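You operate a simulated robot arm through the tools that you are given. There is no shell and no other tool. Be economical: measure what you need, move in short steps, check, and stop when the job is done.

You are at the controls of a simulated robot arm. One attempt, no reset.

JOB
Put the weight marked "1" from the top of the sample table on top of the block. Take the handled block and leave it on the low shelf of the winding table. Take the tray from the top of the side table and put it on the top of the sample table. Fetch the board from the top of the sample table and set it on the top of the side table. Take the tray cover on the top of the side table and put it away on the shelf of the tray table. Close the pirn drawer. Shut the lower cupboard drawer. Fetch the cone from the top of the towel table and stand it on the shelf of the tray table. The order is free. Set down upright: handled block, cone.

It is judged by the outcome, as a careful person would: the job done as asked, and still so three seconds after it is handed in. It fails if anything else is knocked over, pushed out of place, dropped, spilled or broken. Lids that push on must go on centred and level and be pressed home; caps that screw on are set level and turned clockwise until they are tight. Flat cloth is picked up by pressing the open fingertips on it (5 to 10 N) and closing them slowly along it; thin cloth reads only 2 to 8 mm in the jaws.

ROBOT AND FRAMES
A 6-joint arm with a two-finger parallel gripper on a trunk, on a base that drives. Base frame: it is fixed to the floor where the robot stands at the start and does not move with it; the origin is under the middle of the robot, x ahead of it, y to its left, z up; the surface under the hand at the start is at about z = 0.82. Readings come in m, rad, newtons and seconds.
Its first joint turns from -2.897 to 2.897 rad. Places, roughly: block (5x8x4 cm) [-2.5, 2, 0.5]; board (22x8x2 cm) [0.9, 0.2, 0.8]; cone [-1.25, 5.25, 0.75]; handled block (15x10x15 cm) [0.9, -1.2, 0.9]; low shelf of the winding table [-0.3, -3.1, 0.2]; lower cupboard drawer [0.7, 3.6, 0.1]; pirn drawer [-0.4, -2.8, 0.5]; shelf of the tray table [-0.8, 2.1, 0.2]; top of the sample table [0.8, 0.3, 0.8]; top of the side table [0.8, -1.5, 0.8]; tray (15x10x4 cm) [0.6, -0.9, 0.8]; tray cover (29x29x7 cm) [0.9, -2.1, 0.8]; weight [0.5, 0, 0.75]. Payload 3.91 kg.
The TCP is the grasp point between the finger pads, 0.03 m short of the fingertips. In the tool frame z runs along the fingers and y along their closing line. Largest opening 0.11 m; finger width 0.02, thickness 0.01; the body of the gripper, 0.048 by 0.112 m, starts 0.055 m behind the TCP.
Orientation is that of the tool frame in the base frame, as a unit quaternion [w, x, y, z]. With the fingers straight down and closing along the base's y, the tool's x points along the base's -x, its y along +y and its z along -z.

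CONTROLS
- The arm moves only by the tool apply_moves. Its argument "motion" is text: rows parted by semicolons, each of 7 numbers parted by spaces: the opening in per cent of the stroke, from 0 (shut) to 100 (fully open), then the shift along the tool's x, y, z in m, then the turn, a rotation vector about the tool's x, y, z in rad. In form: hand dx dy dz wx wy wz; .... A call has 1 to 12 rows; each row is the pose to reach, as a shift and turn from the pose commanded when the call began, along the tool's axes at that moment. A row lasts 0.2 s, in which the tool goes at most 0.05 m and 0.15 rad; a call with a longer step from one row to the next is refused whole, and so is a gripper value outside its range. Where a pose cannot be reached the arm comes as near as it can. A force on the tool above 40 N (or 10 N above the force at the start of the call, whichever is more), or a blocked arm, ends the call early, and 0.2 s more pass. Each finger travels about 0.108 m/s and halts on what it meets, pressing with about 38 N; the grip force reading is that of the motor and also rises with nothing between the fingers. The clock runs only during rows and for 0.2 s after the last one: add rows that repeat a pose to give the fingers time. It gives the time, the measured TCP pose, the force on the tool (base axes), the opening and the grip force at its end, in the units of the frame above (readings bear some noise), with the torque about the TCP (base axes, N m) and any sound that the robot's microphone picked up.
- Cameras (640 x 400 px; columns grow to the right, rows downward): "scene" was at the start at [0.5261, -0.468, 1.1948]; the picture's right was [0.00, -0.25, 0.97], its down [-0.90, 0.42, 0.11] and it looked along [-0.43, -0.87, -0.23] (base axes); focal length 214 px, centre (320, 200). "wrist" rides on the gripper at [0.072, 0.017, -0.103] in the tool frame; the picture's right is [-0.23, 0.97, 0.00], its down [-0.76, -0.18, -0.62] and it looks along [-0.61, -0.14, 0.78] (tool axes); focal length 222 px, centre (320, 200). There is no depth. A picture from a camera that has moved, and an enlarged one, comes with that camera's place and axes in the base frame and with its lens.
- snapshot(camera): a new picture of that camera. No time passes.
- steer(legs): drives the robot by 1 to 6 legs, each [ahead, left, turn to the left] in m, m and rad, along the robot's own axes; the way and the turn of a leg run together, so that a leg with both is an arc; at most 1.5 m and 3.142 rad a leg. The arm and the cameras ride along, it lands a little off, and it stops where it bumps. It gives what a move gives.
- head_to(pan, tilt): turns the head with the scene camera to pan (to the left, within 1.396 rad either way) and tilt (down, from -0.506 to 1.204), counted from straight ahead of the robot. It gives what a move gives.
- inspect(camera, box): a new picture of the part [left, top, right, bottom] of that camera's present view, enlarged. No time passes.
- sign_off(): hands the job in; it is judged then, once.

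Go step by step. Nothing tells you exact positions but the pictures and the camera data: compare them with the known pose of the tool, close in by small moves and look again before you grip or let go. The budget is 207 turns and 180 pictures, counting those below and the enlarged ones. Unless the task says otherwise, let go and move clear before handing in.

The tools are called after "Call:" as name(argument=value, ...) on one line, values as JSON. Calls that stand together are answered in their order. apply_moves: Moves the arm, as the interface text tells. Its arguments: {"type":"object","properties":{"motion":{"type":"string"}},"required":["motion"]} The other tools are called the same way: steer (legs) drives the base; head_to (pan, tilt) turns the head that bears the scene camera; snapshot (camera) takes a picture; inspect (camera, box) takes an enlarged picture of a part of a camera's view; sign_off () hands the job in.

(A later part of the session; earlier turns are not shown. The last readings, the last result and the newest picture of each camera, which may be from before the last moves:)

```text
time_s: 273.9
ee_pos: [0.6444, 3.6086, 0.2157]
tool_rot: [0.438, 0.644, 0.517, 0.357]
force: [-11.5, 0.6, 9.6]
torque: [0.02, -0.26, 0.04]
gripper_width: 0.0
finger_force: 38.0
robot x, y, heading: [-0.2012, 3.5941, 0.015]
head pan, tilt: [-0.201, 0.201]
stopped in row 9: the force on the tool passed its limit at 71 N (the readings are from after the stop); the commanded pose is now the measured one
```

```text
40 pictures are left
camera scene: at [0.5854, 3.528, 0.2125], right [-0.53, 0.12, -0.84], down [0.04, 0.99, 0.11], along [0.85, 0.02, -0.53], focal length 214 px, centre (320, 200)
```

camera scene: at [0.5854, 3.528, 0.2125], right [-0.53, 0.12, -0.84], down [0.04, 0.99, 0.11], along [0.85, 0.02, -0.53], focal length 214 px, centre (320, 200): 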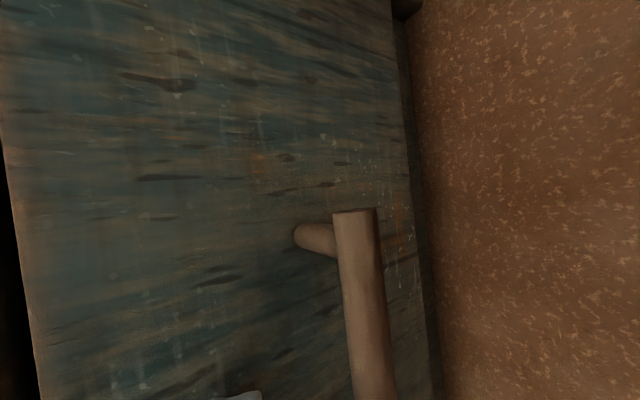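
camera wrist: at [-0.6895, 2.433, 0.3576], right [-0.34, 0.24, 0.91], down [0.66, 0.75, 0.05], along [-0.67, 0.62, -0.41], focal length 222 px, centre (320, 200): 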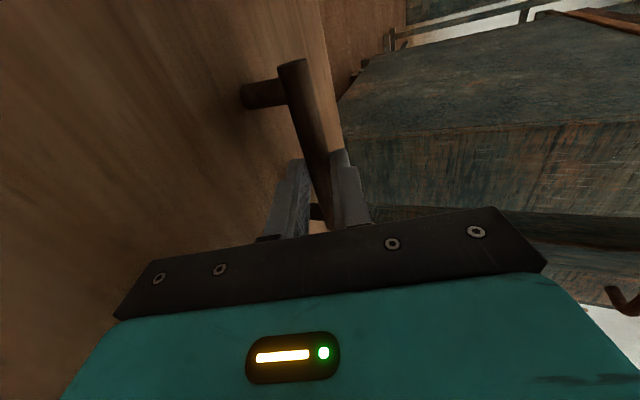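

Call:
apply_moves(motion="0 0 0 -0.04 0 0 0; 0 0 0 -0.08 0 0 0; 0 0 0 -0.12 0 0 0; 0 0 0 -0.16 0 0 0; 0 0 0.03 -0.19 0 0 0; 0 0 0.07 -0.2 0 0 0; 0 0 0.11 -0.21 0 0 0; 0 0 0.15 -0.22 0 0 0; 0 0 0.19 -0.23 0 0 0")

Call:
snapshot(camera="scene")

```text
time_s: 275.9
ee_pos: [0.5033, 3.6379, 0.4759]
tool_rot: [0.438, 0.644, 0.517, 0.356]
force: [1.0, 0.2, 0.0]
torque: [-0.04, -0.04, 0.0]
gripper_width: 0.0001
finger_force: 37.4
robot x, y, heading: [-0.2018, 3.5979, 0.022]
head pan, tilt: [-0.201, 0.201]
```

```text
39 pictures are left
camera scene: at [0.4438, 3.5572, 0.4723], right [-0.53, 0.12, -0.84], down [0.04, 0.99, 0.11], along [0.85, 0.02, -0.53], focal length 214 px, centre (320, 200)
```

scene: 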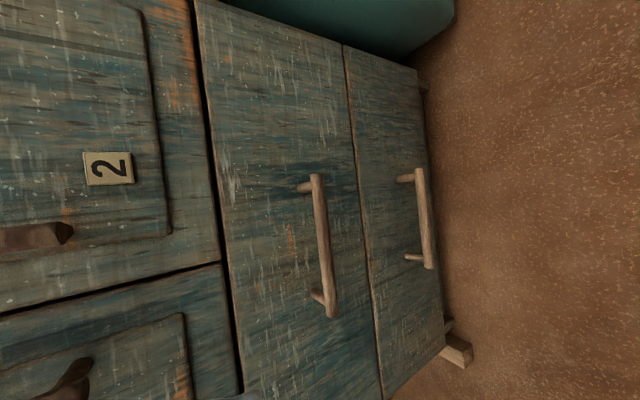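

Drawer closed flush. Now raise the hand and turn to find the towel table with the cone.

Call:
apply_moves(motion="30 0 0.042 -0.0161 0 0 0; 60 0 0.084 -0.0321 0 0 0; 80 0 0.126 -0.048 0 0 0; 80 0 0.168 -0.064 0 0 0; 80 0 0.21 -0.08 0 0 0; 80 0 0.252 -0.096 0 0 0; 80 0 0.294 -0.112 0 0 0; 80 0 0.336 -0.128 0 0 0; 80 0 0.378 -0.144 0 0 0; 80 0 0.42 -0.161 0 0 0; 80 0 0.462 -0.177 0 0 0")

Call:
steer(legs=[[-0.3, 0, 0], [0, 0, 1.9]])

Call:
head_to(pan=0, tilt=0)

Call:
snapshot(camera="scene")

```text
time_s: 278.3
ee_pos: [0.5043, 3.6334, 0.9714]
tool_rot: [0.438, 0.643, 0.518, 0.356]
force: [0.0, 0.2, 0.7]
torque: [-0.02, 0.01, 0.0]
gripper_width: 0.0878
finger_force: 0.0
robot x, y, heading: [-0.2039, 3.5902, 0.023]
head pan, tilt: [-0.201, 0.201]
```

```text
time_s: 284.9
ee_pos: [-0.7644, 4.2451, 0.9717]
tool_rot: [-0.035, -0.045, 0.824, 0.564]
force: [0.7, 1.1, 0.3]
torque: [-0.01, 0.04, 0.0]
gripper_width: 0.0879
finger_force: 0.1
robot x, y, heading: [-0.5018, 3.5879, 1.924]
head pan, tilt: [-0.201, 0.201]
```

```text
time_s: 285.6
ee_pos: [-0.7658, 4.245, 0.9702]
tool_rot: [-0.035, -0.045, 0.824, 0.564]
force: [-0.1, -0.6, -0.6]
torque: [0.0, -0.01, -0.01]
gripper_width: 0.088
finger_force: 0.1
robot x, y, heading: [-0.4993, 3.5883, 1.926]
head pan, tilt: [0.0, 0.0]
```

```text
38 pictures are left
camera scene: at [-0.6507, 4.2209, 0.9851], right [0.04, -0.36, -0.93], down [-0.99, -0.11, 0.01], along [-0.11, 0.93, -0.36], focal length 214 px, centre (320, 200)
```

scene: 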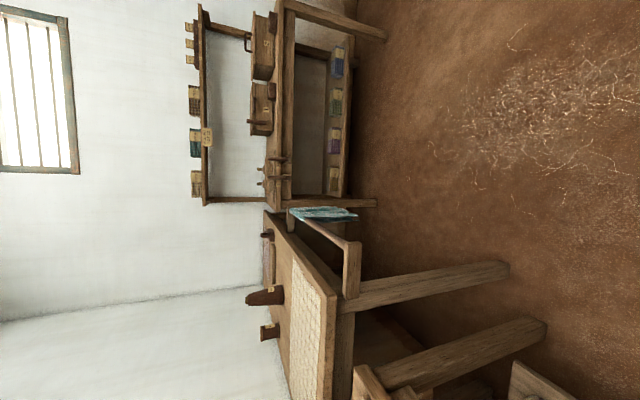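

Call:
inspect(camera="scene", box=[220, 210, 380, 400])

```text
2.11 times, centred on (300, 305) of scene
camera zoom: at [-0.6507, 4.2209, 0.9851], right [0.04, -0.36, -0.93], down [-0.99, -0.11, 0.01], along [-0.11, 0.93, -0.36], focal length 452 px, centre (362, -21)
```

zoom: 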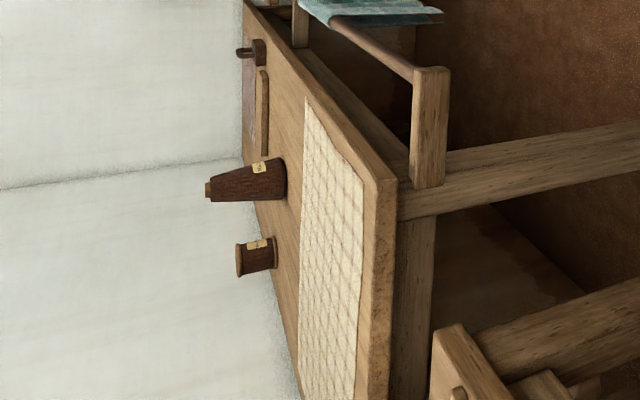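

The cone stands at about [-1.245, 5.23] on the towel table (top z ≈ 0.78). I'll roll the hand back to its natural orientation and look at the ground in front of the table.

Call:
apply_moves(motion="80 0 0 0 0 0 -0.143; 80 0 0 0 0 0 -0.286; 80 0 0 0 0 0 -0.429; 80 0 0 0 0 0 -0.571; 80 0 0 0 0 0 -0.714; 80 0 0 0 0 0 -0.857; 80 0 0 0 0 0 -1.0; 80 0 0 0 0 0 -1.142; 80 0 0 0 0 0 -1.285; 80 0 0 0 0 0 -1.428; 80 0 0 0 0 0 -1.571")

Call:
steer(legs=[[0.1, 0.35, 0.1]])

Call:
head_to(pan=0.1, tilt=0.1)

Call:
snapshot(camera="scene")

```text
time_s: 288.0
ee_pos: [-0.7656, 4.2444, 0.9716]
tool_rot: [-0.375, 0.615, -0.55, -0.423]
force: [-0.5, 0.4, 0.1]
torque: [-0.02, -0.02, 0.04]
gripper_width: 0.0882
finger_force: 0.1
robot x, y, heading: [-0.5006, 3.5902, 1.918]
head pan, tilt: [0.0, 0.0]
```

```text
time_s: 290.3
ee_pos: [-1.195, 4.1699, 0.9714]
tool_rot: [-0.352, 0.642, -0.519, -0.441]
force: [0.5, 0.5, 0.3]
torque: [0.04, -0.01, -0.03]
gripper_width: 0.0878
finger_force: 0.0
robot x, y, heading: [-0.8646, 3.5421, 2.023]
head pan, tilt: [0.0, 0.0]
```

```text
time_s: 291.0
ee_pos: [-1.1951, 4.1699, 0.9707]
tool_rot: [-0.352, 0.642, -0.518, -0.442]
force: [0.2, -0.3, -0.6]
torque: [-0.02, 0.04, 0.0]
gripper_width: 0.0881
finger_force: 0.0
robot x, y, heading: [-0.8663, 3.5453, 2.021]
head pan, tilt: [0.099, 0.099]
```

```text
36 pictures are left
camera scene: at [-1.202, 4.1693, 1.0791], right [0.95, 0.3, -0.04], down [0.1, -0.44, -0.89], along [-0.29, 0.85, -0.45], focal length 214 px, centre (320, 200)
```

scene: 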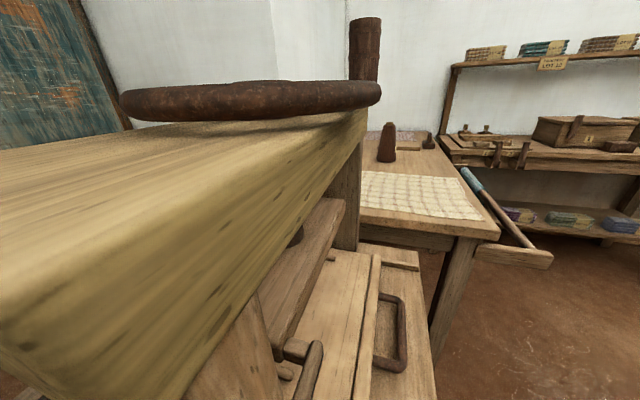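

A bench blocks the front of the towel table, so I'll come at the cone from the +x end (standing near [-0.4, 5.15], facing −x).

Call:
steer(legs=[[-0.25, 0, 0], [0, 0, -0.6], [0.954, -0.419, 0], [0, 0, 1.72], [0, -0.8, 0]])

Call:
snapshot(camera="scene")

```text
time_s: 307.6
ee_pos: [-0.8761, 4.9975, 0.9706]
tool_rot: [-0.071, 0.818, -0.108, -0.56]
force: [0.2, -0.5, 0.4]
torque: [-0.02, 0.02, 0.0]
gripper_width: 0.088
finger_force: 0.1
robot x, y, heading: [-0.1642, 5.0015, 3.111]
head pan, tilt: [0.099, 0.099]
```

```text
35 pictures are left
camera scene: at [-0.8755, 4.9889, 1.0791], right [0.17, 0.98, -0.04], down [0.44, -0.11, -0.89], along [-0.88, 0.13, -0.45], focal length 214 px, centre (320, 200)
```

scene: 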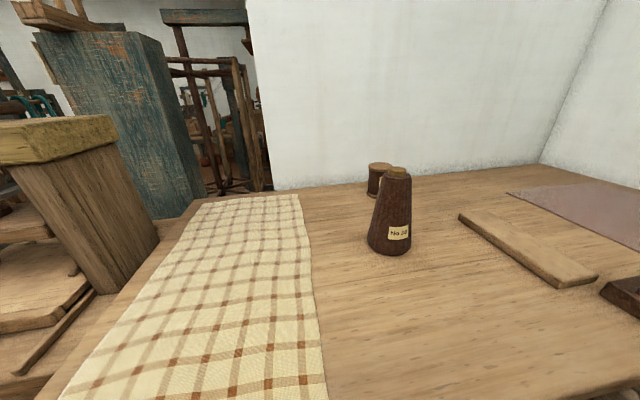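

Cone is at about [-1.213, 5.18]. Drive ahead and place the open fingers just short of it.

Call:
steer(legs=[[0.22, 0, 0]])

Call:
apply_moves(motion="100 0.011 -0.035 0.017 0 0 0; 100 0.022 -0.07 0.034 0 0 0; 100 0.033 -0.105 0.052 0 0 0; 100 0.044 -0.1405 0.069 0 0 0; 100 0.044 -0.1405 0.069 0 0 0")

Call:
head_to(pan=0, tilt=0.4)

Call:
snapshot(camera="scene")

```text
time_s: 309.2
ee_pos: [-1.0978, 5.0046, 0.9717]
tool_rot: [-0.072, 0.818, -0.109, -0.561]
force: [0.5, 0.0, -0.2]
torque: [0.01, -0.01, -0.03]
gripper_width: 0.088
finger_force: 0.2
robot x, y, heading: [-0.3858, 5.0068, 3.115]
head pan, tilt: [0.099, 0.099]
```

```text
time_s: 310.4
ee_pos: [-1.1063, 5.1526, 0.902]
tool_rot: [-0.073, 0.819, -0.111, -0.559]
force: [0.6, -0.2, -0.2]
torque: [-0.01, -0.01, 0.0]
gripper_width: 0.1099
finger_force: 0.0
robot x, y, heading: [-0.3898, 5.0084, 3.113]
head pan, tilt: [0.099, 0.099]
```

```text
time_s: 311.2
ee_pos: [-1.1057, 5.1515, 0.9031]
tool_rot: [-0.072, 0.818, -0.109, -0.561]
force: [0.3, 1.0, 0.1]
torque: [0.0, -0.01, 0.01]
gripper_width: 0.1099
finger_force: 0.1
robot x, y, heading: [-0.3847, 5.0054, 3.112]
head pan, tilt: [0.0, 0.4]
```

```text
34 pictures are left
camera scene: at [-1.0954, 5.1502, 0.9855], right [0.26, 0.97, -0.01], down [0.67, -0.18, -0.72], along [-0.69, 0.18, -0.7], focal length 214 px, centre (320, 200)
```

scene: 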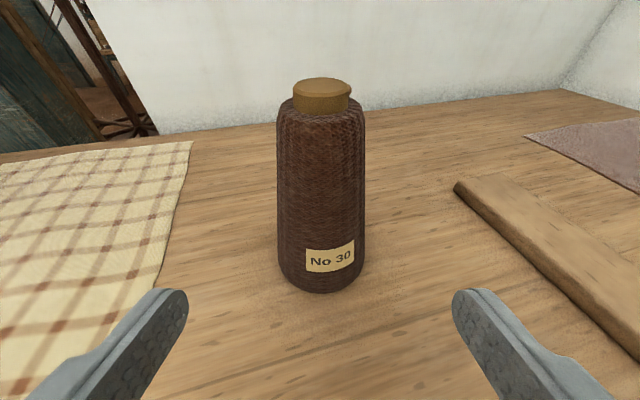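

Perfectly centred. Advance and close.

Call:
apply_moves(motion="100 0 0 0.04 0 0 0; 100 0 0 0.08 0 0 0; 100 0 0 0.115 0 0 0; 60 0 0 0.115 0 0 0; 30 0 0 0.115 0 0 0; 30 0 0 0.115 0 0 0; 30 0 0 0.115 0 0 0")

Call:
snapshot(camera="scene")

```text
time_s: 312.9
ee_pos: [-1.2097, 5.1789, 0.8621]
tool_rot: [-0.072, 0.818, -0.11, -0.56]
force: [-4.3, 0.5, 5.0]
torque: [-0.19, 0.33, -0.14]
gripper_width: 0.0714
finger_force: 38.1
robot x, y, heading: [-0.3895, 5.0096, 3.114]
head pan, tilt: [0.0, 0.4]
```

```text
33 pictures are left
camera scene: at [-1.1997, 5.1779, 0.9442], right [0.26, 0.97, -0.01], down [0.67, -0.18, -0.72], along [-0.69, 0.18, -0.7], focal length 214 px, centre (320, 200)
```

scene: 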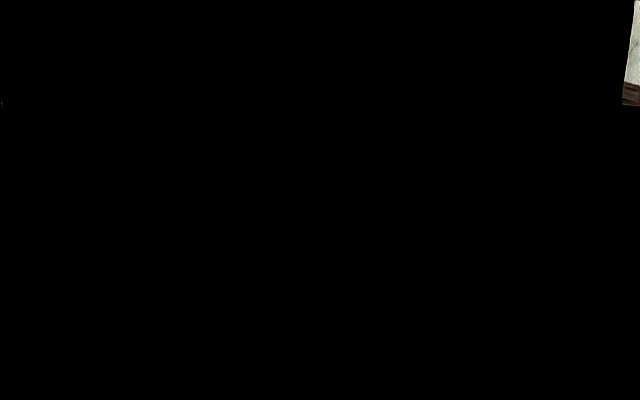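

Call:
apply_moves(motion="30 -0.014 0 -0.0054 0 0 0; 30 -0.042 0 -0.0163 0 0 0; 30 -0.084 0 -0.0326 0 0 0; 30 -0.121 0 -0.047 0 0 0; 30 -0.121 0 -0.047 0 0 0")

Call:
snapshot(camera="wrist")

```text
time_s: 314.1
ee_pos: [-1.21, 5.1816, 0.9934]
tool_rot: [-0.072, 0.818, -0.109, -0.56]
force: [-0.7, 1.0, -2.8]
torque: [0.0, -0.01, 0.0]
gripper_width: 0.0715
finger_force: 37.6
robot x, y, heading: [-0.3847, 5.0091, 3.114]
head pan, tilt: [0.0, 0.4]
```

```text
32 pictures are left
camera wrist: at [-1.096, 5.1333, 0.9622], right [-0.33, -0.92, 0.22], down [0.34, 0.1, 0.93], along [-0.88, 0.38, 0.28], focal length 222 px, centre (320, 200)
```

wrist: 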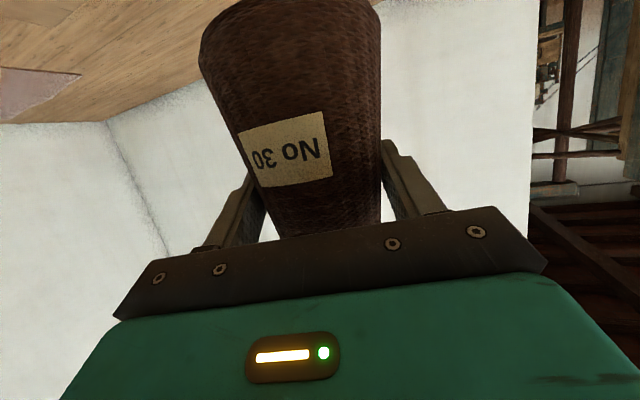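

Cone is in hand. Back out from the towel table.

Call:
steer(legs=[[-0.25, 0, 0], [0, 0.8, 0]])

Call:
apply_moves(motion="30 0.012 0.0113 -0.0247 0 0 0; 30 0.024 0.0226 -0.049 0 0 0; 30 0.036 0.034 -0.074 0 0 0; 30 0.048 0.045 -0.099 0 0 0; 30 0.06 0.0565 -0.123 0 0 0; 30 0.072 0.068 -0.148 0 0 0; 30 0.086 0.113 -0.22 0 0 0")

```text
time_s: 319.8
ee_pos: [-0.9841, 4.3795, 0.9917]
tool_rot: [-0.073, 0.817, -0.111, -0.56]
force: [-0.3, 1.3, -0.8]
torque: [0.0, -0.03, -0.02]
gripper_width: 0.0713
finger_force: 38.2
robot x, y, heading: [-0.1625, 4.2023, 3.109]
head pan, tilt: [0.0, 0.4]
```

```text
refused: row 7 steps farther than a row can; nothing moved
```

Call:
apply_moves(motion="30 0.0143 0.0188 -0.0367 0 0 0; 30 0.0287 0.0377 -0.0733 0 0 0; 30 0.043 0.0565 -0.11 0 0 0; 30 0.0573 0.0753 -0.1467 0 0 0; 30 0.0717 0.0942 -0.1833 0 0 0; 30 0.086 0.113 -0.22 0 0 0")

Call:
steer(legs=[[-0.38, 1.0, 0], [-0.04, 0.95, 0]])

Call:
head_to(pan=-0.6, tilt=0.5)

Call:
snapshot(camera="scene")

```text
time_s: 321.1
ee_pos: [-0.7843, 4.2074, 0.9912]
tool_rot: [-0.073, 0.818, -0.11, -0.56]
force: [-1.1, 0.2, -2.3]
torque: [-0.04, 0.0, -0.02]
gripper_width: 0.0714
finger_force: 37.9
robot x, y, heading: [-0.1626, 4.2018, 3.116]
head pan, tilt: [0.0, 0.4]
```

```text
time_s: 331.2
ee_pos: [-0.4135, 2.2434, 0.9916]
tool_rot: [-0.07, 0.818, -0.107, -0.56]
force: [0.1, -0.6, -1.5]
torque: [0.02, -0.02, 0.02]
gripper_width: 0.0713
finger_force: 38.9
robot x, y, heading: [0.2076, 2.2445, 3.12]
head pan, tilt: [0.0, 0.4]
```

```text
time_s: 332.2
ee_pos: [-0.4138, 2.244, 0.9916]
tool_rot: [-0.07, 0.818, -0.107, -0.56]
force: [0.9, 0.2, -2.6]
torque: [0.01, 0.01, 0.0]
gripper_width: 0.071
finger_force: 38.4
robot x, y, heading: [0.2087, 2.2481, 3.114]
head pan, tilt: [-0.6, 0.499]
```

```text
31 pictures are left
camera scene: at [-0.3713, 2.2875, 1.0711], right [0.72, 0.67, 0.2], down [0.59, -0.44, -0.67], along [-0.36, 0.6, -0.71], focal length 214 px, centre (320, 200)
```

scene: 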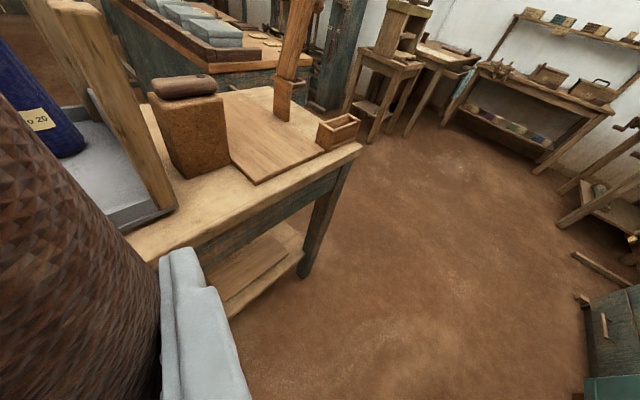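

Call:
apply_moves(motion="30 0.0456 0 0.0177 0 0 0; 30 0.0912 0 0.0354 0 0 0; 30 0.1368 0 0.0532 0 0 0; 30 0.1824 0 0.0709 0 0 0; 30 0.2281 0 0.0887 0 0 0; 30 0.2737 0 0.1064 0 0 0; 30 0.3193 0 0.1241 0 0 0; 30 0.3649 0 0.1419 0 0 0; 30 0.4105 0 0.1596 0 0 0; 30 0.4561 0 0.1773 0 0 0; 30 0.5018 0 0.1951 0 0 0; 30 0.5474 0 0.2128 0 0 0")

Call:
head_to(pan=0.75, tilt=0.1)

Call:
snapshot(camera="scene")

```text
time_s: 334.8
ee_pos: [-0.4172, 2.2416, 0.4023]
tool_rot: [-0.07, 0.818, -0.107, -0.561]
force: [-0.5, 0.5, -2.5]
torque: [0.04, -0.04, -0.02]
gripper_width: 0.0709
finger_force: 37.8
out of reach, approached as far as the arm can: row 6, 7, 8, 9, 10, 11
robot x, y, heading: [0.209, 2.2477, 3.121]
head pan, tilt: [-0.6, 0.499]
```

```text
time_s: 336.3
ee_pos: [-0.4164, 2.2415, 0.4031]
tool_rot: [-0.07, 0.818, -0.107, -0.56]
force: [0.2, -0.6, -2.5]
torque: [-0.01, -0.01, 0.01]
gripper_width: 0.0709
finger_force: 38.5
robot x, y, heading: [0.209, 2.2433, 3.118]
head pan, tilt: [0.75, 0.099]
```

```text
30 pictures are left
camera scene: at [-0.4097, 2.1759, 0.5202], right [-0.43, 0.87, -0.25], down [0.43, -0.05, -0.9], along [-0.79, -0.49, -0.35], focal length 214 px, centre (320, 200)
```

scene: 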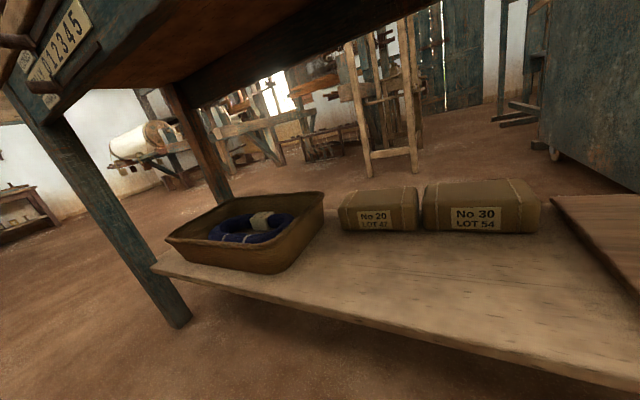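

There is a clear strip on the shelf front at about [-0.735, 2.19]. Drive slightly forward, lower, and extend the arm in.

Call:
steer(legs=[[0.09, 0, 0]])

Call:
apply_moves(motion="30 0.027 0 0.0105 0 0 0; 30 0.054 0 0.021 0 0 0; 30 0.0418 0.0182 0.0525 0 0 0; 30 0.0297 0.0365 0.084 0 0 0; 30 0.0175 0.0547 0.1155 0 0 0; 30 0.0053 0.073 0.147 0 0 0; 30 -0.0068 0.0912 0.1785 0 0 0; 30 -0.019 0.1095 0.21 0 0 0; 30 -0.019 0.1095 0.21 0 0 0")

Call:
snapshot(camera="scene")

Call:
snapshot(camera="wrist")

```text
time_s: 337.4
ee_pos: [-0.5076, 2.2432, 0.4021]
tool_rot: [-0.071, 0.818, -0.108, -0.56]
force: [-0.4, 0.0, -2.8]
torque: [-0.04, -0.04, 0.0]
gripper_width: 0.071
finger_force: 38.2
robot x, y, heading: [0.1167, 2.2488, 3.119]
head pan, tilt: [0.75, 0.099]
```

```text
time_s: 339.4
ee_pos: [-0.7306, 2.1886, 0.3446]
tool_rot: [-0.069, 0.819, -0.106, -0.559]
force: [-1.0, 0.2, -1.9]
torque: [-0.01, 0.0, 0.03]
gripper_width: 0.0707
finger_force: 38.0
robot x, y, heading: [0.1189, 2.247, 3.118]
head pan, tilt: [0.75, 0.099]
```

```text
29 pictures are left
camera scene: at [-0.724, 2.1225, 0.4615], right [-0.43, 0.87, -0.25], down [0.43, -0.05, -0.9], along [-0.79, -0.49, -0.35], focal length 214 px, centre (320, 200)
```

scene: 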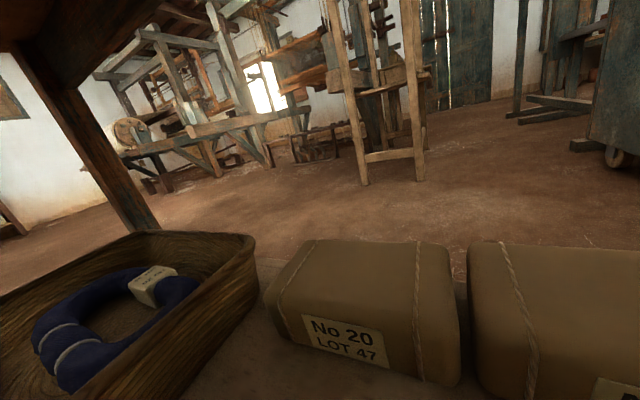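

```text
28 pictures are left
camera wrist: at [-0.6171, 2.1407, 0.3139], right [-0.33, -0.92, 0.22], down [0.34, 0.1, 0.93], along [-0.88, 0.38, 0.28], focal length 222 px, centre (320, 200)
```

wrist: 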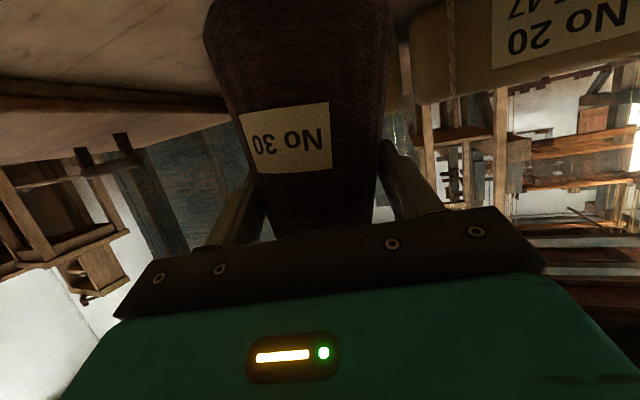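

Call:
apply_moves(motion="30 0.0093 0 0.0036 0 0 0; 30 0.0186 0 0.0072 0 0 0; 30 0.0214 0 0.0083 0 0 0; 30 0.0242 0 0.0094 0 0 0; 30 0.027 0 0.0105 0 0 0; 30 0.0298 0 0.0116 0 0 0; 30 0.0298 0 0.0116 0 0 0")

```text
time_s: 340.2
ee_pos: [-0.7347, 2.184, 0.326]
tool_rot: [-0.068, 0.816, -0.105, -0.564]
force: [7.2, -0.8, 15.1]
torque: [0.56, -0.18, -0.21]
gripper_width: 0.0706
finger_force: 37.6
robot x, y, heading: [0.1155, 2.2488, 3.123]
head pan, tilt: [0.75, 0.099]
stopped in row 3: the force on the tool passed its limit at 44 N (the readings are from after the stop); the commanded pose is now the measured one
```

Contact with the shelf. Open slowly, and check.

Call:
apply_moves(motion="62 -0.001 0 0 0 0 0; 68 -0.001 0 0 0 0 0; 75 -0.001 0 0 0 0 0; 85 -0.001 0 0 0 0 0; 90 -0.001 0 0 0 0 0")

Call:
snapshot(camera="wrist")

```text
time_s: 341.4
ee_pos: [-0.7337, 2.1858, 0.3265]
tool_rot: [-0.068, 0.817, -0.105, -0.563]
force: [-0.2, -0.1, -0.7]
torque: [-0.01, 0.0, 0.03]
gripper_width: 0.099
finger_force: 0.1
robot x, y, heading: [0.1155, 2.2493, 3.121]
head pan, tilt: [0.75, 0.099]
```

```text
27 pictures are left
camera wrist: at [-0.6202, 2.1384, 0.2956], right [-0.32, -0.92, 0.22], down [0.35, 0.1, 0.93], along [-0.88, 0.38, 0.29], focal length 222 px, centre (320, 200)
```

wrist: 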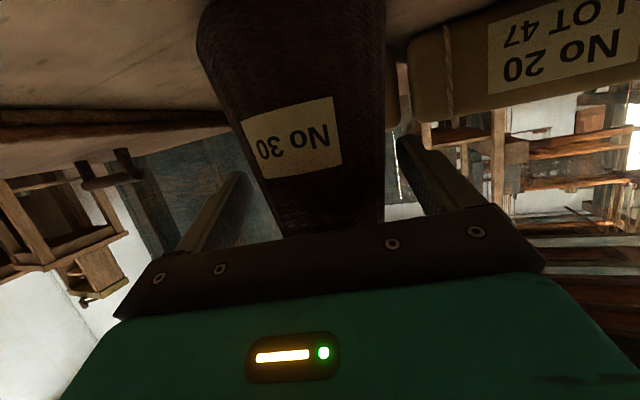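

Call:
apply_moves(motion="95 0 0 -0.015 0 0 0; 95 0 0 -0.05 0 0 0; 95 0 0 -0.09 0 0 0; 95 0 0 -0.13 0 0 0; 95 0 0 -0.17 0 0 0; 95 0 0 -0.21 0 0 0")

Call:
head_to(pan=0, tilt=0.2)

Call:
snapshot(camera="scene")

```text
time_s: 342.8
ee_pos: [-0.5425, 2.1364, 0.4009]
tool_rot: [-0.069, 0.817, -0.106, -0.563]
force: [0.7, 0.2, 1.2]
torque: [0.0, 0.01, 0.02]
gripper_width: 0.1047
finger_force: 0.0
robot x, y, heading: [0.1202, 2.2483, 3.123]
head pan, tilt: [0.75, 0.099]
```

```text
time_s: 343.9
ee_pos: [-0.5441, 2.1365, 0.4011]
tool_rot: [-0.069, 0.816, -0.105, -0.564]
force: [-0.5, -0.5, 0.2]
torque: [0.03, 0.02, 0.02]
gripper_width: 0.1045
finger_force: 0.0
robot x, y, heading: [0.116, 2.2473, 3.12]
head pan, tilt: [0.0, 0.201]
```

```text
26 pictures are left
camera scene: at [-0.5399, 2.1373, 0.4993], right [0.25, 0.97, -0.01], down [0.52, -0.14, -0.84], along [-0.82, 0.21, -0.53], focal length 214 px, centre (320, 200)
```

scene: 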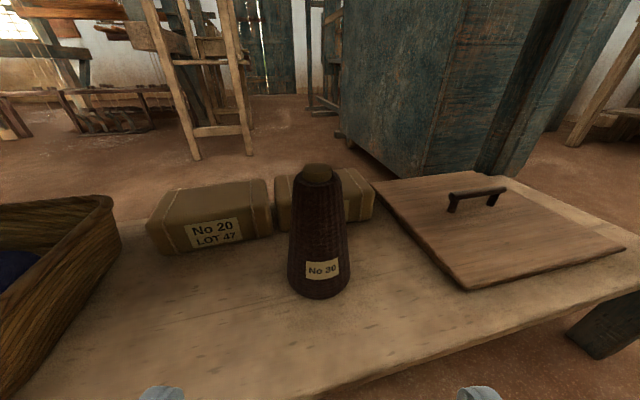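

Cone and cover both sit well. Back off, lift, turn the tool downward, and drive to the sample table for the weight.

Call:
steer(legs=[[-0.13, 0, 0]])

Call:
apply_moves(motion="60 -0.0447 0 -0.0174 0 0 0; 60 -0.0894 0 -0.0348 0 0 0; 60 -0.134 0 -0.0521 0 0 0; 60 -0.1788 0 -0.0695 0 0.133 0; 60 -0.2235 0 -0.0869 0 0.267 0; 60 -0.268 0 -0.1043 0 0.4 0; 60 -0.3128 0 -0.1216 0 0.533 0; 60 -0.3575 0 -0.139 0 0.667 0; 60 -0.402 0 -0.1564 0 0.8 0; 60 -0.4469 0 -0.1738 0 0.933 0; 60 -0.4916 0 -0.1911 0 1.067 0; 60 -0.5363 0 -0.2085 0 1.2 0")

Call:
steer(legs=[[0, 0, 1.59], [1.0, -0.27, 0], [1.22, 0, 0], [0, 0, 1.571]])

Call:
head_to(pan=0, tilt=0.2)

Call:
snapshot(camera="scene")

```text
time_s: 345.2
ee_pos: [-0.4143, 2.1341, 0.3997]
tool_rot: [-0.069, 0.817, -0.106, -0.563]
force: [1.0, 0.5, 0.9]
torque: [0.0, 0.01, -0.02]
gripper_width: 0.1043
finger_force: 0.1
robot x, y, heading: [0.2469, 2.2459, 3.122]
head pan, tilt: [0.0, 0.201]
```

```text
time_s: 347.8
ee_pos: [-0.4064, 2.1352, 0.9616]
tool_rot: [-0.12, 0.983, -0.126, -0.065]
force: [-0.6, -0.4, 0.0]
torque: [0.01, -0.03, -0.01]
gripper_width: 0.066
finger_force: 0.0
out of reach, approached as far as the arm can: row 10, 11, 12
robot x, y, heading: [0.2479, 2.2445, 3.119]
head pan, tilt: [0.0, 0.201]
```

```text
time_s: 366.6
ee_pos: [0.6028, 0.13, 0.9595]
tool_rot: [0.066, 0.125, 0.983, -0.12]
force: [-0.2, 0.4, 0.2]
torque: [0.03, -0.01, 0.0]
gripper_width: 0.0659
finger_force: 0.1
robot x, y, heading: [-0.05, 0.0218, -0.021]
head pan, tilt: [0.0, 0.201]
```

```text
time_s: 367.2
ee_pos: [0.6011, 0.1311, 0.9611]
tool_rot: [0.067, 0.126, 0.983, -0.119]
force: [-0.1, 0.6, 0.8]
torque: [-0.04, 0.02, 0.0]
gripper_width: 0.0659
finger_force: 0.1
robot x, y, heading: [-0.0483, 0.0223, -0.015]
head pan, tilt: [0.0, 0.201]
```

```text
25 pictures are left
camera scene: at [0.6882, 0.1192, 1.011], right [-0.26, -0.94, 0.22], down [-0.96, 0.28, 0.03], along [-0.09, -0.2, -0.98], focal length 214 px, centre (320, 200)
```

scene: 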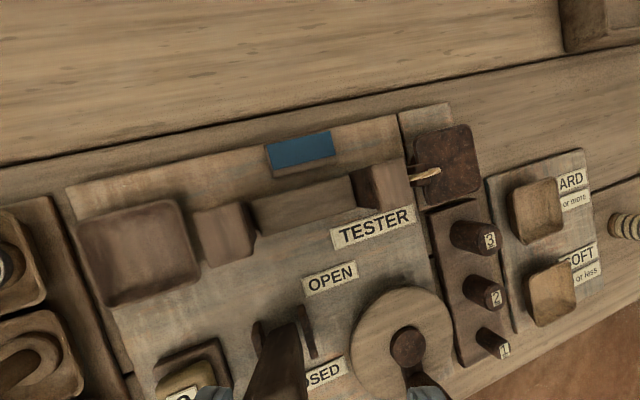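

The weight's top is at about [0.48, -0.053, 0.849], with 5.5 cm spacing to the next along x. I'll level the tool, yaw so the fingers close along x, and hover above it.

Call:
apply_moves(motion="60 -0.002 -0.003 -0.015 -0.109 0.081 0; 60 -0.005 -0.0065 -0.029 -0.218 0.1625 0; 60 -0.005 -0.0065 -0.029 -0.218 0.1625 0")

Call:
apply_moves(motion="60 0.0083 -0.023 0.0044 0 0 0.148; 60 0.0167 -0.046 0.0089 0 0 0.296; 60 0.025 -0.069 0.0133 0 0 0.444; 60 0.0333 -0.092 0.0178 0 0 0.592; 60 0.0417 -0.115 0.0222 0 0 0.74; 60 0.05 -0.138 0.0267 0 0 0.889; 60 0.0583 -0.161 0.0311 0 0 1.037; 60 0.0667 -0.184 0.0356 0 0 1.185; 45 0.075 -0.2074 0.04 0 0 1.333; 45 0.075 -0.2074 0.04 0 0 1.333")

Call:
head_to(pan=0, tilt=0.5)

Call:
snapshot(camera="scene")

```text
time_s: 368.0
ee_pos: [0.601, 0.1293, 0.9787]
tool_rot: [0.059, 0.124, 0.983, -0.125]
force: [0.0, 0.1, -0.6]
torque: [0.02, 0.0, 0.0]
gripper_width: 0.066
finger_force: 0.1
out of reach, approached as far as the arm can: row 1, 2, 3
robot x, y, heading: [-0.0525, 0.0241, -0.017]
head pan, tilt: [0.0, 0.201]
```

```text
time_s: 370.2
ee_pos: [0.4788, -0.0568, 0.9761]
tool_rot: [0.129, 0.707, 0.693, -0.066]
force: [-0.1, 0.1, -0.1]
torque: [0.0, -0.01, -0.02]
gripper_width: 0.0494
finger_force: 0.0
robot x, y, heading: [-0.051, 0.0216, -0.018]
head pan, tilt: [0.0, 0.201]
```

```text
time_s: 371.0
ee_pos: [0.4792, -0.0569, 0.977]
tool_rot: [0.129, 0.705, 0.694, -0.065]
force: [-0.1, -0.2, -0.5]
torque: [0.0, -0.01, -0.04]
gripper_width: 0.0494
finger_force: 0.2
robot x, y, heading: [-0.0541, 0.0221, -0.023]
head pan, tilt: [0.0, 0.499]
```

```text
24 pictures are left
camera scene: at [0.4762, -0.1072, 1.0317], right [-1.0, 0.0, -0.09], down [-0.02, 0.98, 0.22], along [0.09, 0.22, -0.97], focal length 214 px, centre (320, 200)
```

scene: 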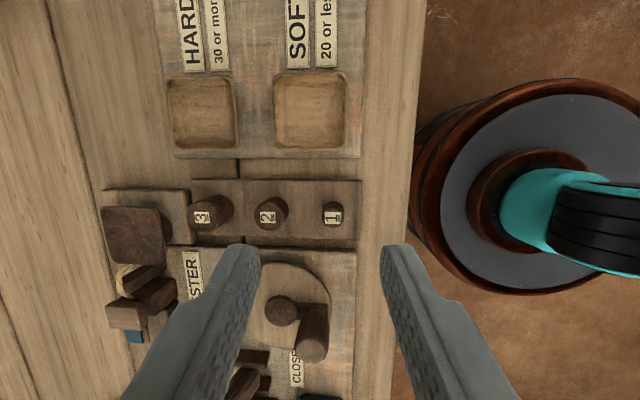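

Call:
apply_moves(motion="45 0.008 -0.0017 0.024 0.03 0.09 0; 45 0.016 -0.0033 0.048 0.06 0.18 0; 45 0.0238 -0.005 0.073 0.091 0.27 0; 45 0.0238 -0.005 0.073 0.091 0.27 0")

Call:
snapshot(camera="scene")

```text
time_s: 372.0
ee_pos: [0.4809, -0.0493, 0.9126]
tool_rot: [0.109, 0.707, 0.694, -0.078]
force: [-0.8, -0.6, 0.2]
torque: [-0.02, -0.01, -0.02]
gripper_width: 0.0499
finger_force: 0.0
out of reach, approached as far as the arm can: row 1, 2, 3, 4
robot x, y, heading: [-0.054, 0.0199, -0.019]
head pan, tilt: [0.0, 0.499]
```

```text
23 pictures are left
camera scene: at [0.4808, -0.1009, 0.9665], right [-1.0, 0.01, -0.04], down [0.0, 0.97, 0.23], along [0.05, 0.23, -0.97], focal length 214 px, centre (320, 200)
```

scene: 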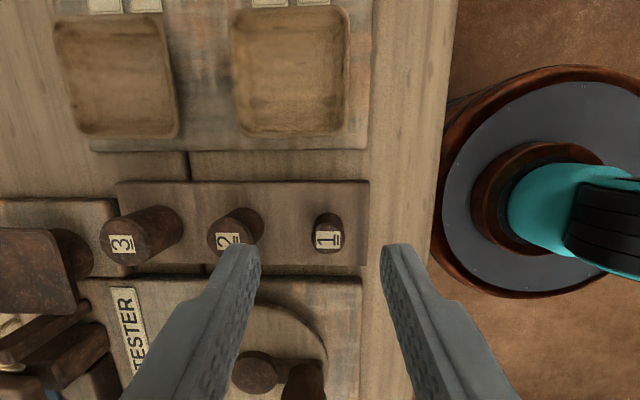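

The arm is too folded here to hold the tool vertical; I'll back the base off 0.2 m and reach out.

Call:
steer(legs=[[-0.22, 0, 0]])

Call:
apply_moves(motion="45 -0.0014 0.044 -0.004 0.009 0.052 0; 45 -0.0028 0.088 -0.008 0.018 0.104 0; 45 -0.0042 0.132 -0.012 0.027 0.157 0; 45 -0.0056 0.176 -0.016 0.036 0.209 0; 45 -0.007 0.22 -0.02 0.046 0.261 0; 45 -0.007 0.22 -0.02 0.046 0.261 0")

Call:
snapshot(camera="scene")

```text
time_s: 373.7
ee_pos: [0.2634, -0.0464, 0.9119]
tool_rot: [0.109, 0.707, 0.694, -0.078]
force: [0.9, 0.4, 0.2]
torque: [0.02, 0.01, -0.02]
gripper_width: 0.0494
finger_force: 0.0
robot x, y, heading: [-0.2691, 0.0268, -0.018]
head pan, tilt: [0.0, 0.499]
```

```text
time_s: 375.1
ee_pos: [0.4763, -0.0488, 0.9293]
tool_rot: [0.102, 0.707, 0.694, -0.091]
force: [0.4, 0.7, 0.0]
torque: [-0.01, -0.02, -0.02]
gripper_width: 0.0496
finger_force: 0.1
out of reach, approached as far as the arm can: row 1, 2, 3, 4, 5, 6
robot x, y, heading: [-0.273, 0.0199, -0.018]
head pan, tilt: [0.0, 0.499]
```

```text
22 pictures are left
camera scene: at [0.4777, -0.1002, 0.9843], right [-1.0, 0.02, -0.02], down [0.01, 0.97, 0.23], along [0.02, 0.22, -0.97], focal length 214 px, centre (320, 200)
```

scene: 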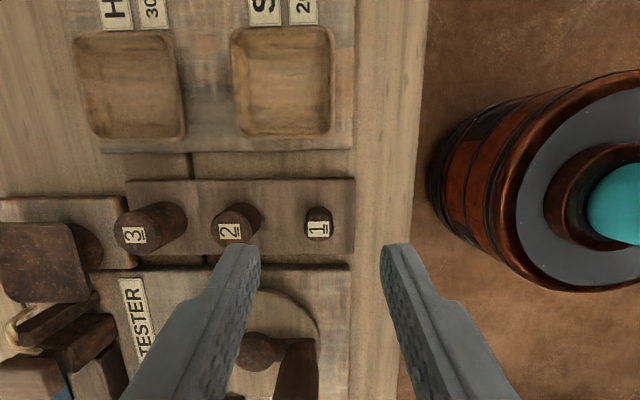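

The wrist holds a 15° sideways lean, but the lean is along y while the fingers close along x, so the weight can still be gripped vertically. Lower with the fingers straddling weight 1.

Call:
apply_moves(motion="45 0.006 0.002 0.021 0 0 0; 45 0.0125 0.0035 0.042 0 0 0; 45 0.0187 0.005 0.058 0 0 0; 45 0.0187 0.005 0.058 0 0 0")

Call:
snapshot(camera="scene")

```text
time_s: 376.1
ee_pos: [0.4839, -0.0473, 0.8681]
tool_rot: [0.102, 0.706, 0.695, -0.09]
force: [-0.2, 1.4, 0.2]
torque: [0.0, 0.01, 0.0]
gripper_width: 0.0498
finger_force: 0.0
robot x, y, heading: [-0.2667, 0.0237, -0.02]
head pan, tilt: [0.0, 0.499]
```

```text
21 pictures are left
camera scene: at [0.4846, -0.0975, 0.923], right [-1.0, 0.02, -0.02], down [0.01, 0.97, 0.23], along [0.02, 0.22, -0.97], focal length 214 px, centre (320, 200)
```

scene: 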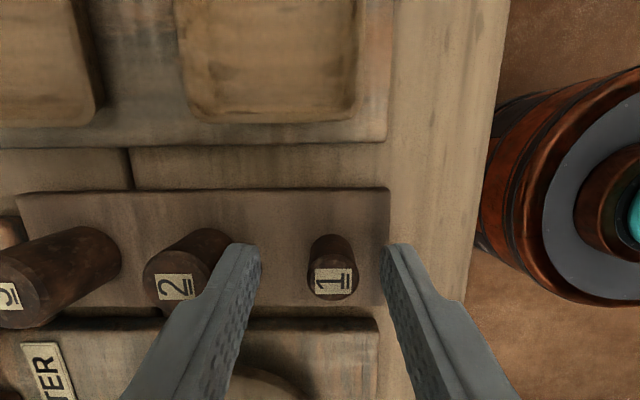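

Call:
apply_moves(motion="32 0 -0.004 0 0 0 0; 32 0 -0.004 0 0 0 0; 32 0.0016 -0.004 0.0058 0 0 0; 20 0.0016 -0.004 0.0058 0 0 0; 5 0.0016 -0.004 0.0058 0 0 0; 5 0.0016 -0.004 0.0058 0 0 0; 5 0.0016 -0.004 0.0058 0 0 0")

Call:
snapshot(camera="scene")

```text
time_s: 377.7
ee_pos: [0.4789, -0.0468, 0.8615]
tool_rot: [0.103, 0.707, 0.694, -0.09]
force: [-2.0, 0.4, 4.7]
torque: [-0.02, 0.11, 0.03]
gripper_width: 0.0185
finger_force: 38.3
robot x, y, heading: [-0.272, 0.0227, -0.022]
head pan, tilt: [0.0, 0.499]
```

```text
20 pictures are left
camera scene: at [0.4801, -0.098, 0.9169], right [-1.0, 0.02, -0.02], down [0.01, 0.97, 0.23], along [0.02, 0.22, -0.97], focal length 214 px, centre (320, 200)
```

scene: 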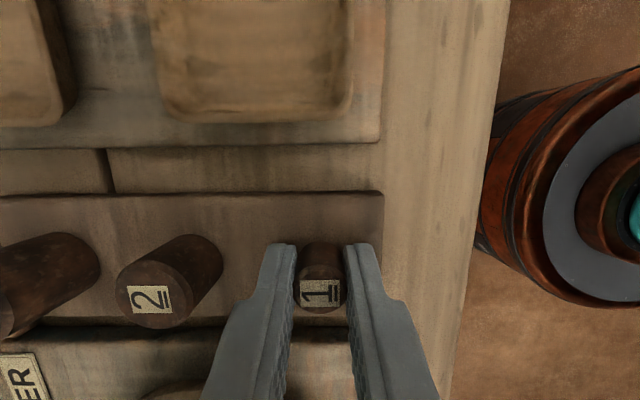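

Gripped. Lift straight up.

Call:
apply_moves(motion="5 -0.004 0 -0.0144 0 0 0; 5 -0.0122 0 -0.043 0 0 0; 5 -0.0243 0 -0.0865 0 0 0; 5 -0.0365 0 -0.13 0 0 0; 5 -0.0459 0 -0.163 0 0 0")

Call:
snapshot(camera="scene")

```text
time_s: 378.9
ee_pos: [0.4768, -0.0463, 1.0321]
tool_rot: [0.105, 0.706, 0.694, -0.093]
force: [0.6, -0.1, -0.3]
torque: [-0.02, 0.03, -0.06]
gripper_width: 0.0184
finger_force: 37.8
robot x, y, heading: [-0.2719, 0.0261, -0.025]
head pan, tilt: [0.0, 0.499]
```

```text
19 pictures are left
camera scene: at [0.4767, -0.0976, 1.0875], right [-1.0, 0.02, -0.02], down [0.01, 0.98, 0.22], along [0.02, 0.22, -0.98], focal length 214 px, centre (320, 200)
```

scene: 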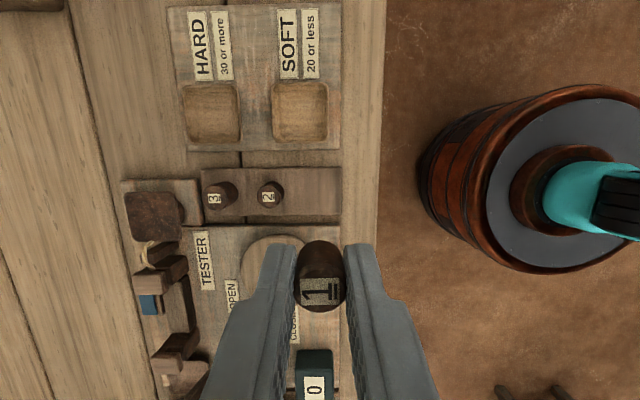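

Weight 1 is in hand, the others undisturbed. Turn toward the block (around [-2.5, 2, 0.5]) and look.

Call:
steer(legs=[[0, 0, 2.55], [0.5, 0, 0]])

Call:
head_to(pan=1.25, tilt=0)

Call:
snapshot(camera="scene")

```text
time_s: 387.9
ee_pos: [-1.2755, 0.7746, 1.0314]
tool_rot: [0.118, -0.465, 0.874, 0.075]
force: [-0.7, 0.1, -0.9]
torque: [-0.04, 0.02, -0.02]
gripper_width: 0.0185
finger_force: 37.9
robot x, y, heading: [-0.6852, 0.3043, 2.545]
head pan, tilt: [0.0, 0.499]
```

```text
time_s: 389.3
ee_pos: [-1.2737, 0.775, 1.0317]
tool_rot: [0.119, -0.465, 0.874, 0.074]
force: [0.2, -0.4, -0.4]
torque: [0.01, 0.02, -0.02]
gripper_width: 0.0186
finger_force: 38.2
robot x, y, heading: [-0.6884, 0.3037, 2.541]
head pan, tilt: [1.25, 0.0]
```

```text
18 pictures are left
camera scene: at [-1.2984, 0.8857, 1.1616], right [0.4, 0.05, -0.92], down [-0.54, -0.79, -0.28], along [-0.74, 0.6, -0.29], focal length 214 px, centre (320, 200)
```

scene: 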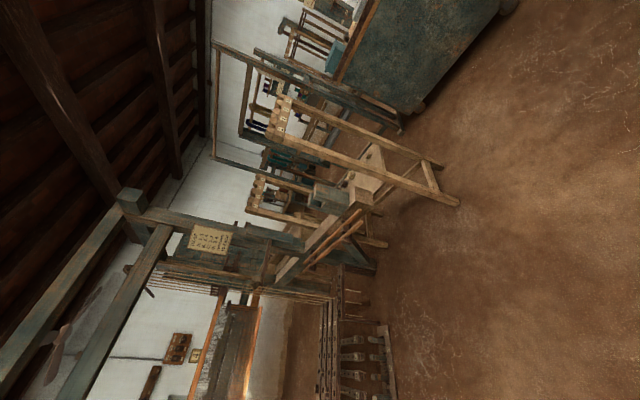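

Call:
inspect(camera="scene", box=[270, 130, 430, 270])

```text
2.86 times, centred on (350, 200) of scene
camera zoom: at [-1.2984, 0.8857, 1.1616], right [0.4, 0.05, -0.92], down [-0.54, -0.79, -0.28], along [-0.74, 0.6, -0.29], focal length 613 px, centre (234, 200)
```

zoom: 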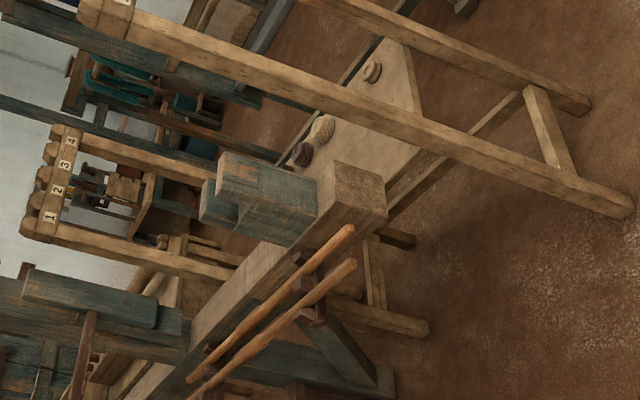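

The block should be on or near the low bench behind the number-post frame. I'll move closer for a better look.

Call:
steer(legs=[[0.759, -0.209, -0.1]])

Call:
head_to(pan=0.95, tilt=0)

Call:
snapshot(camera="scene")

```text
time_s: 393.5
ee_pos: [-1.7116, 1.4507, 1.0311]
tool_rot: [0.122, -0.422, 0.896, 0.068]
force: [0.7, -0.8, 0.2]
torque: [-0.02, -0.02, 0.01]
gripper_width: 0.018
finger_force: 37.6
robot x, y, heading: [-1.1703, 0.9291, 2.448]
head pan, tilt: [1.25, 0.0]
```

```text
time_s: 394.3
ee_pos: [-1.7129, 1.4512, 1.032]
tool_rot: [0.123, -0.422, 0.896, 0.068]
force: [0.1, -0.4, 0.3]
torque: [-0.01, -0.02, -0.01]
gripper_width: 0.0183
finger_force: 37.9
robot x, y, heading: [-1.1717, 0.9278, 2.45]
head pan, tilt: [0.949, 0.0]
```

```text
16 pictures are left
camera scene: at [-1.7121, 1.5612, 1.1385], right [0.58, -0.19, -0.79], down [-0.61, -0.74, -0.28], along [-0.53, 0.65, -0.54], focal length 214 px, centre (320, 200)
```

scene: 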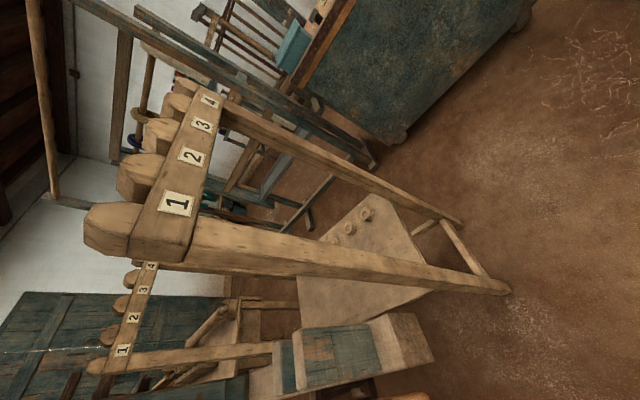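

Call:
inspect(camera="scene", box=[250, 180, 450, 380])

```text
2.00 times, centred on (350, 280) of scene
camera zoom: at [-1.7121, 1.5612, 1.1385], right [0.58, -0.19, -0.79], down [-0.61, -0.74, -0.28], along [-0.53, 0.65, -0.54], focal length 429 px, centre (260, 40)
```

zoom: 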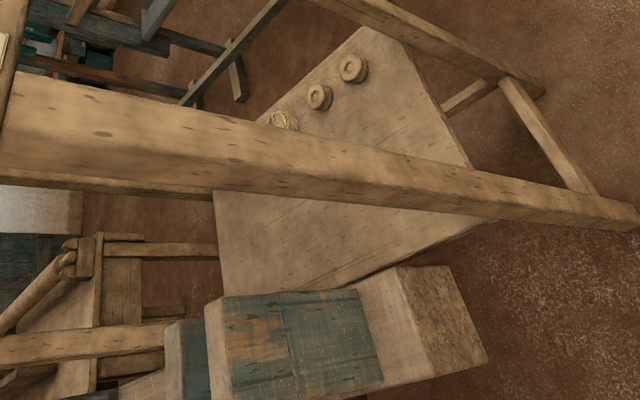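

The small dark block sits on the bench near [-2.5, 2.1, 0.46]; the post frame at x≈-1.94 (y 1.7–2.0) must be avoided. I'll fold the arm in, then go around to stand at about (-1.7, 2.3).

Call:
apply_moves(motion="5 0 -0.045 0 0 0 0; 5 0 -0.09 0 0 0 0; 5 0 -0.135 0 0 0 0; 5 0 -0.18 0 0 0 0; 5 0 -0.225 0 0 0 0; 5 0 -0.27 0 0 0 0; 5 0 -0.3 0 0 0 0")

```text
time_s: 395.9
ee_pos: [-1.4805, 1.2603, 1.0251]
tool_rot: [0.122, -0.422, 0.896, 0.068]
force: [-0.6, -0.4, -0.1]
torque: [0.0, -0.01, 0.01]
gripper_width: 0.0183
finger_force: 37.6
robot x, y, heading: [-1.1737, 0.927, 2.447]
head pan, tilt: [0.949, 0.0]
```

Call:
steer(legs=[[0.191, 0.029, 0], [0, 0, 0.694], [0, -1.17, 0], [0.36, 0, 0]])

Call:
head_to(pan=0.6, tilt=0.2)

Call:
snapshot(camera="scene")

```text
time_s: 406.8
ee_pos: [-2.1373, 2.274, 1.0257]
tool_rot: [-0.092, 0.704, -0.697, -0.106]
force: [-0.1, 0.3, 0.2]
torque: [0.02, 0.02, -0.01]
gripper_width: 0.0182
finger_force: 38.0
robot x, y, heading: [-1.689, 2.2185, -3.135]
head pan, tilt: [0.949, 0.0]
stopped in leg 4: the robot was blocked; the commanded pose is now the measured one
```

```text
time_s: 407.6
ee_pos: [-2.1367, 2.2721, 1.0257]
tool_rot: [-0.092, 0.704, -0.697, -0.105]
force: [0.4, -0.4, -0.1]
torque: [0.03, 0.01, 0.02]
gripper_width: 0.0184
finger_force: 37.8
robot x, y, heading: [-1.6884, 2.2189, -3.134]
head pan, tilt: [0.6, 0.201]
```

```text
14 pictures are left
camera scene: at [-2.1863, 2.3456, 1.1033], right [0.81, 0.17, -0.56], down [0.12, -0.99, -0.12], along [-0.57, 0.03, -0.82], focal length 214 px, centre (320, 200)
```

scene: 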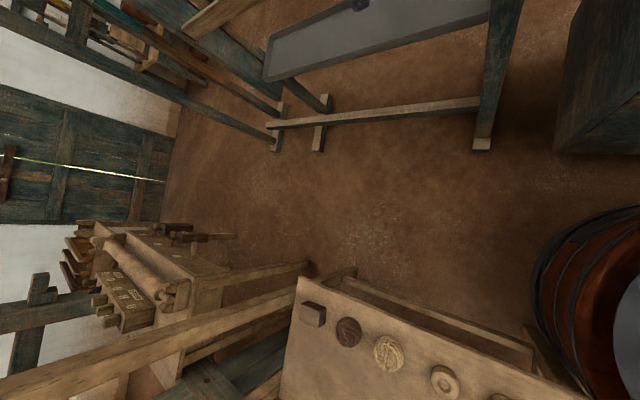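

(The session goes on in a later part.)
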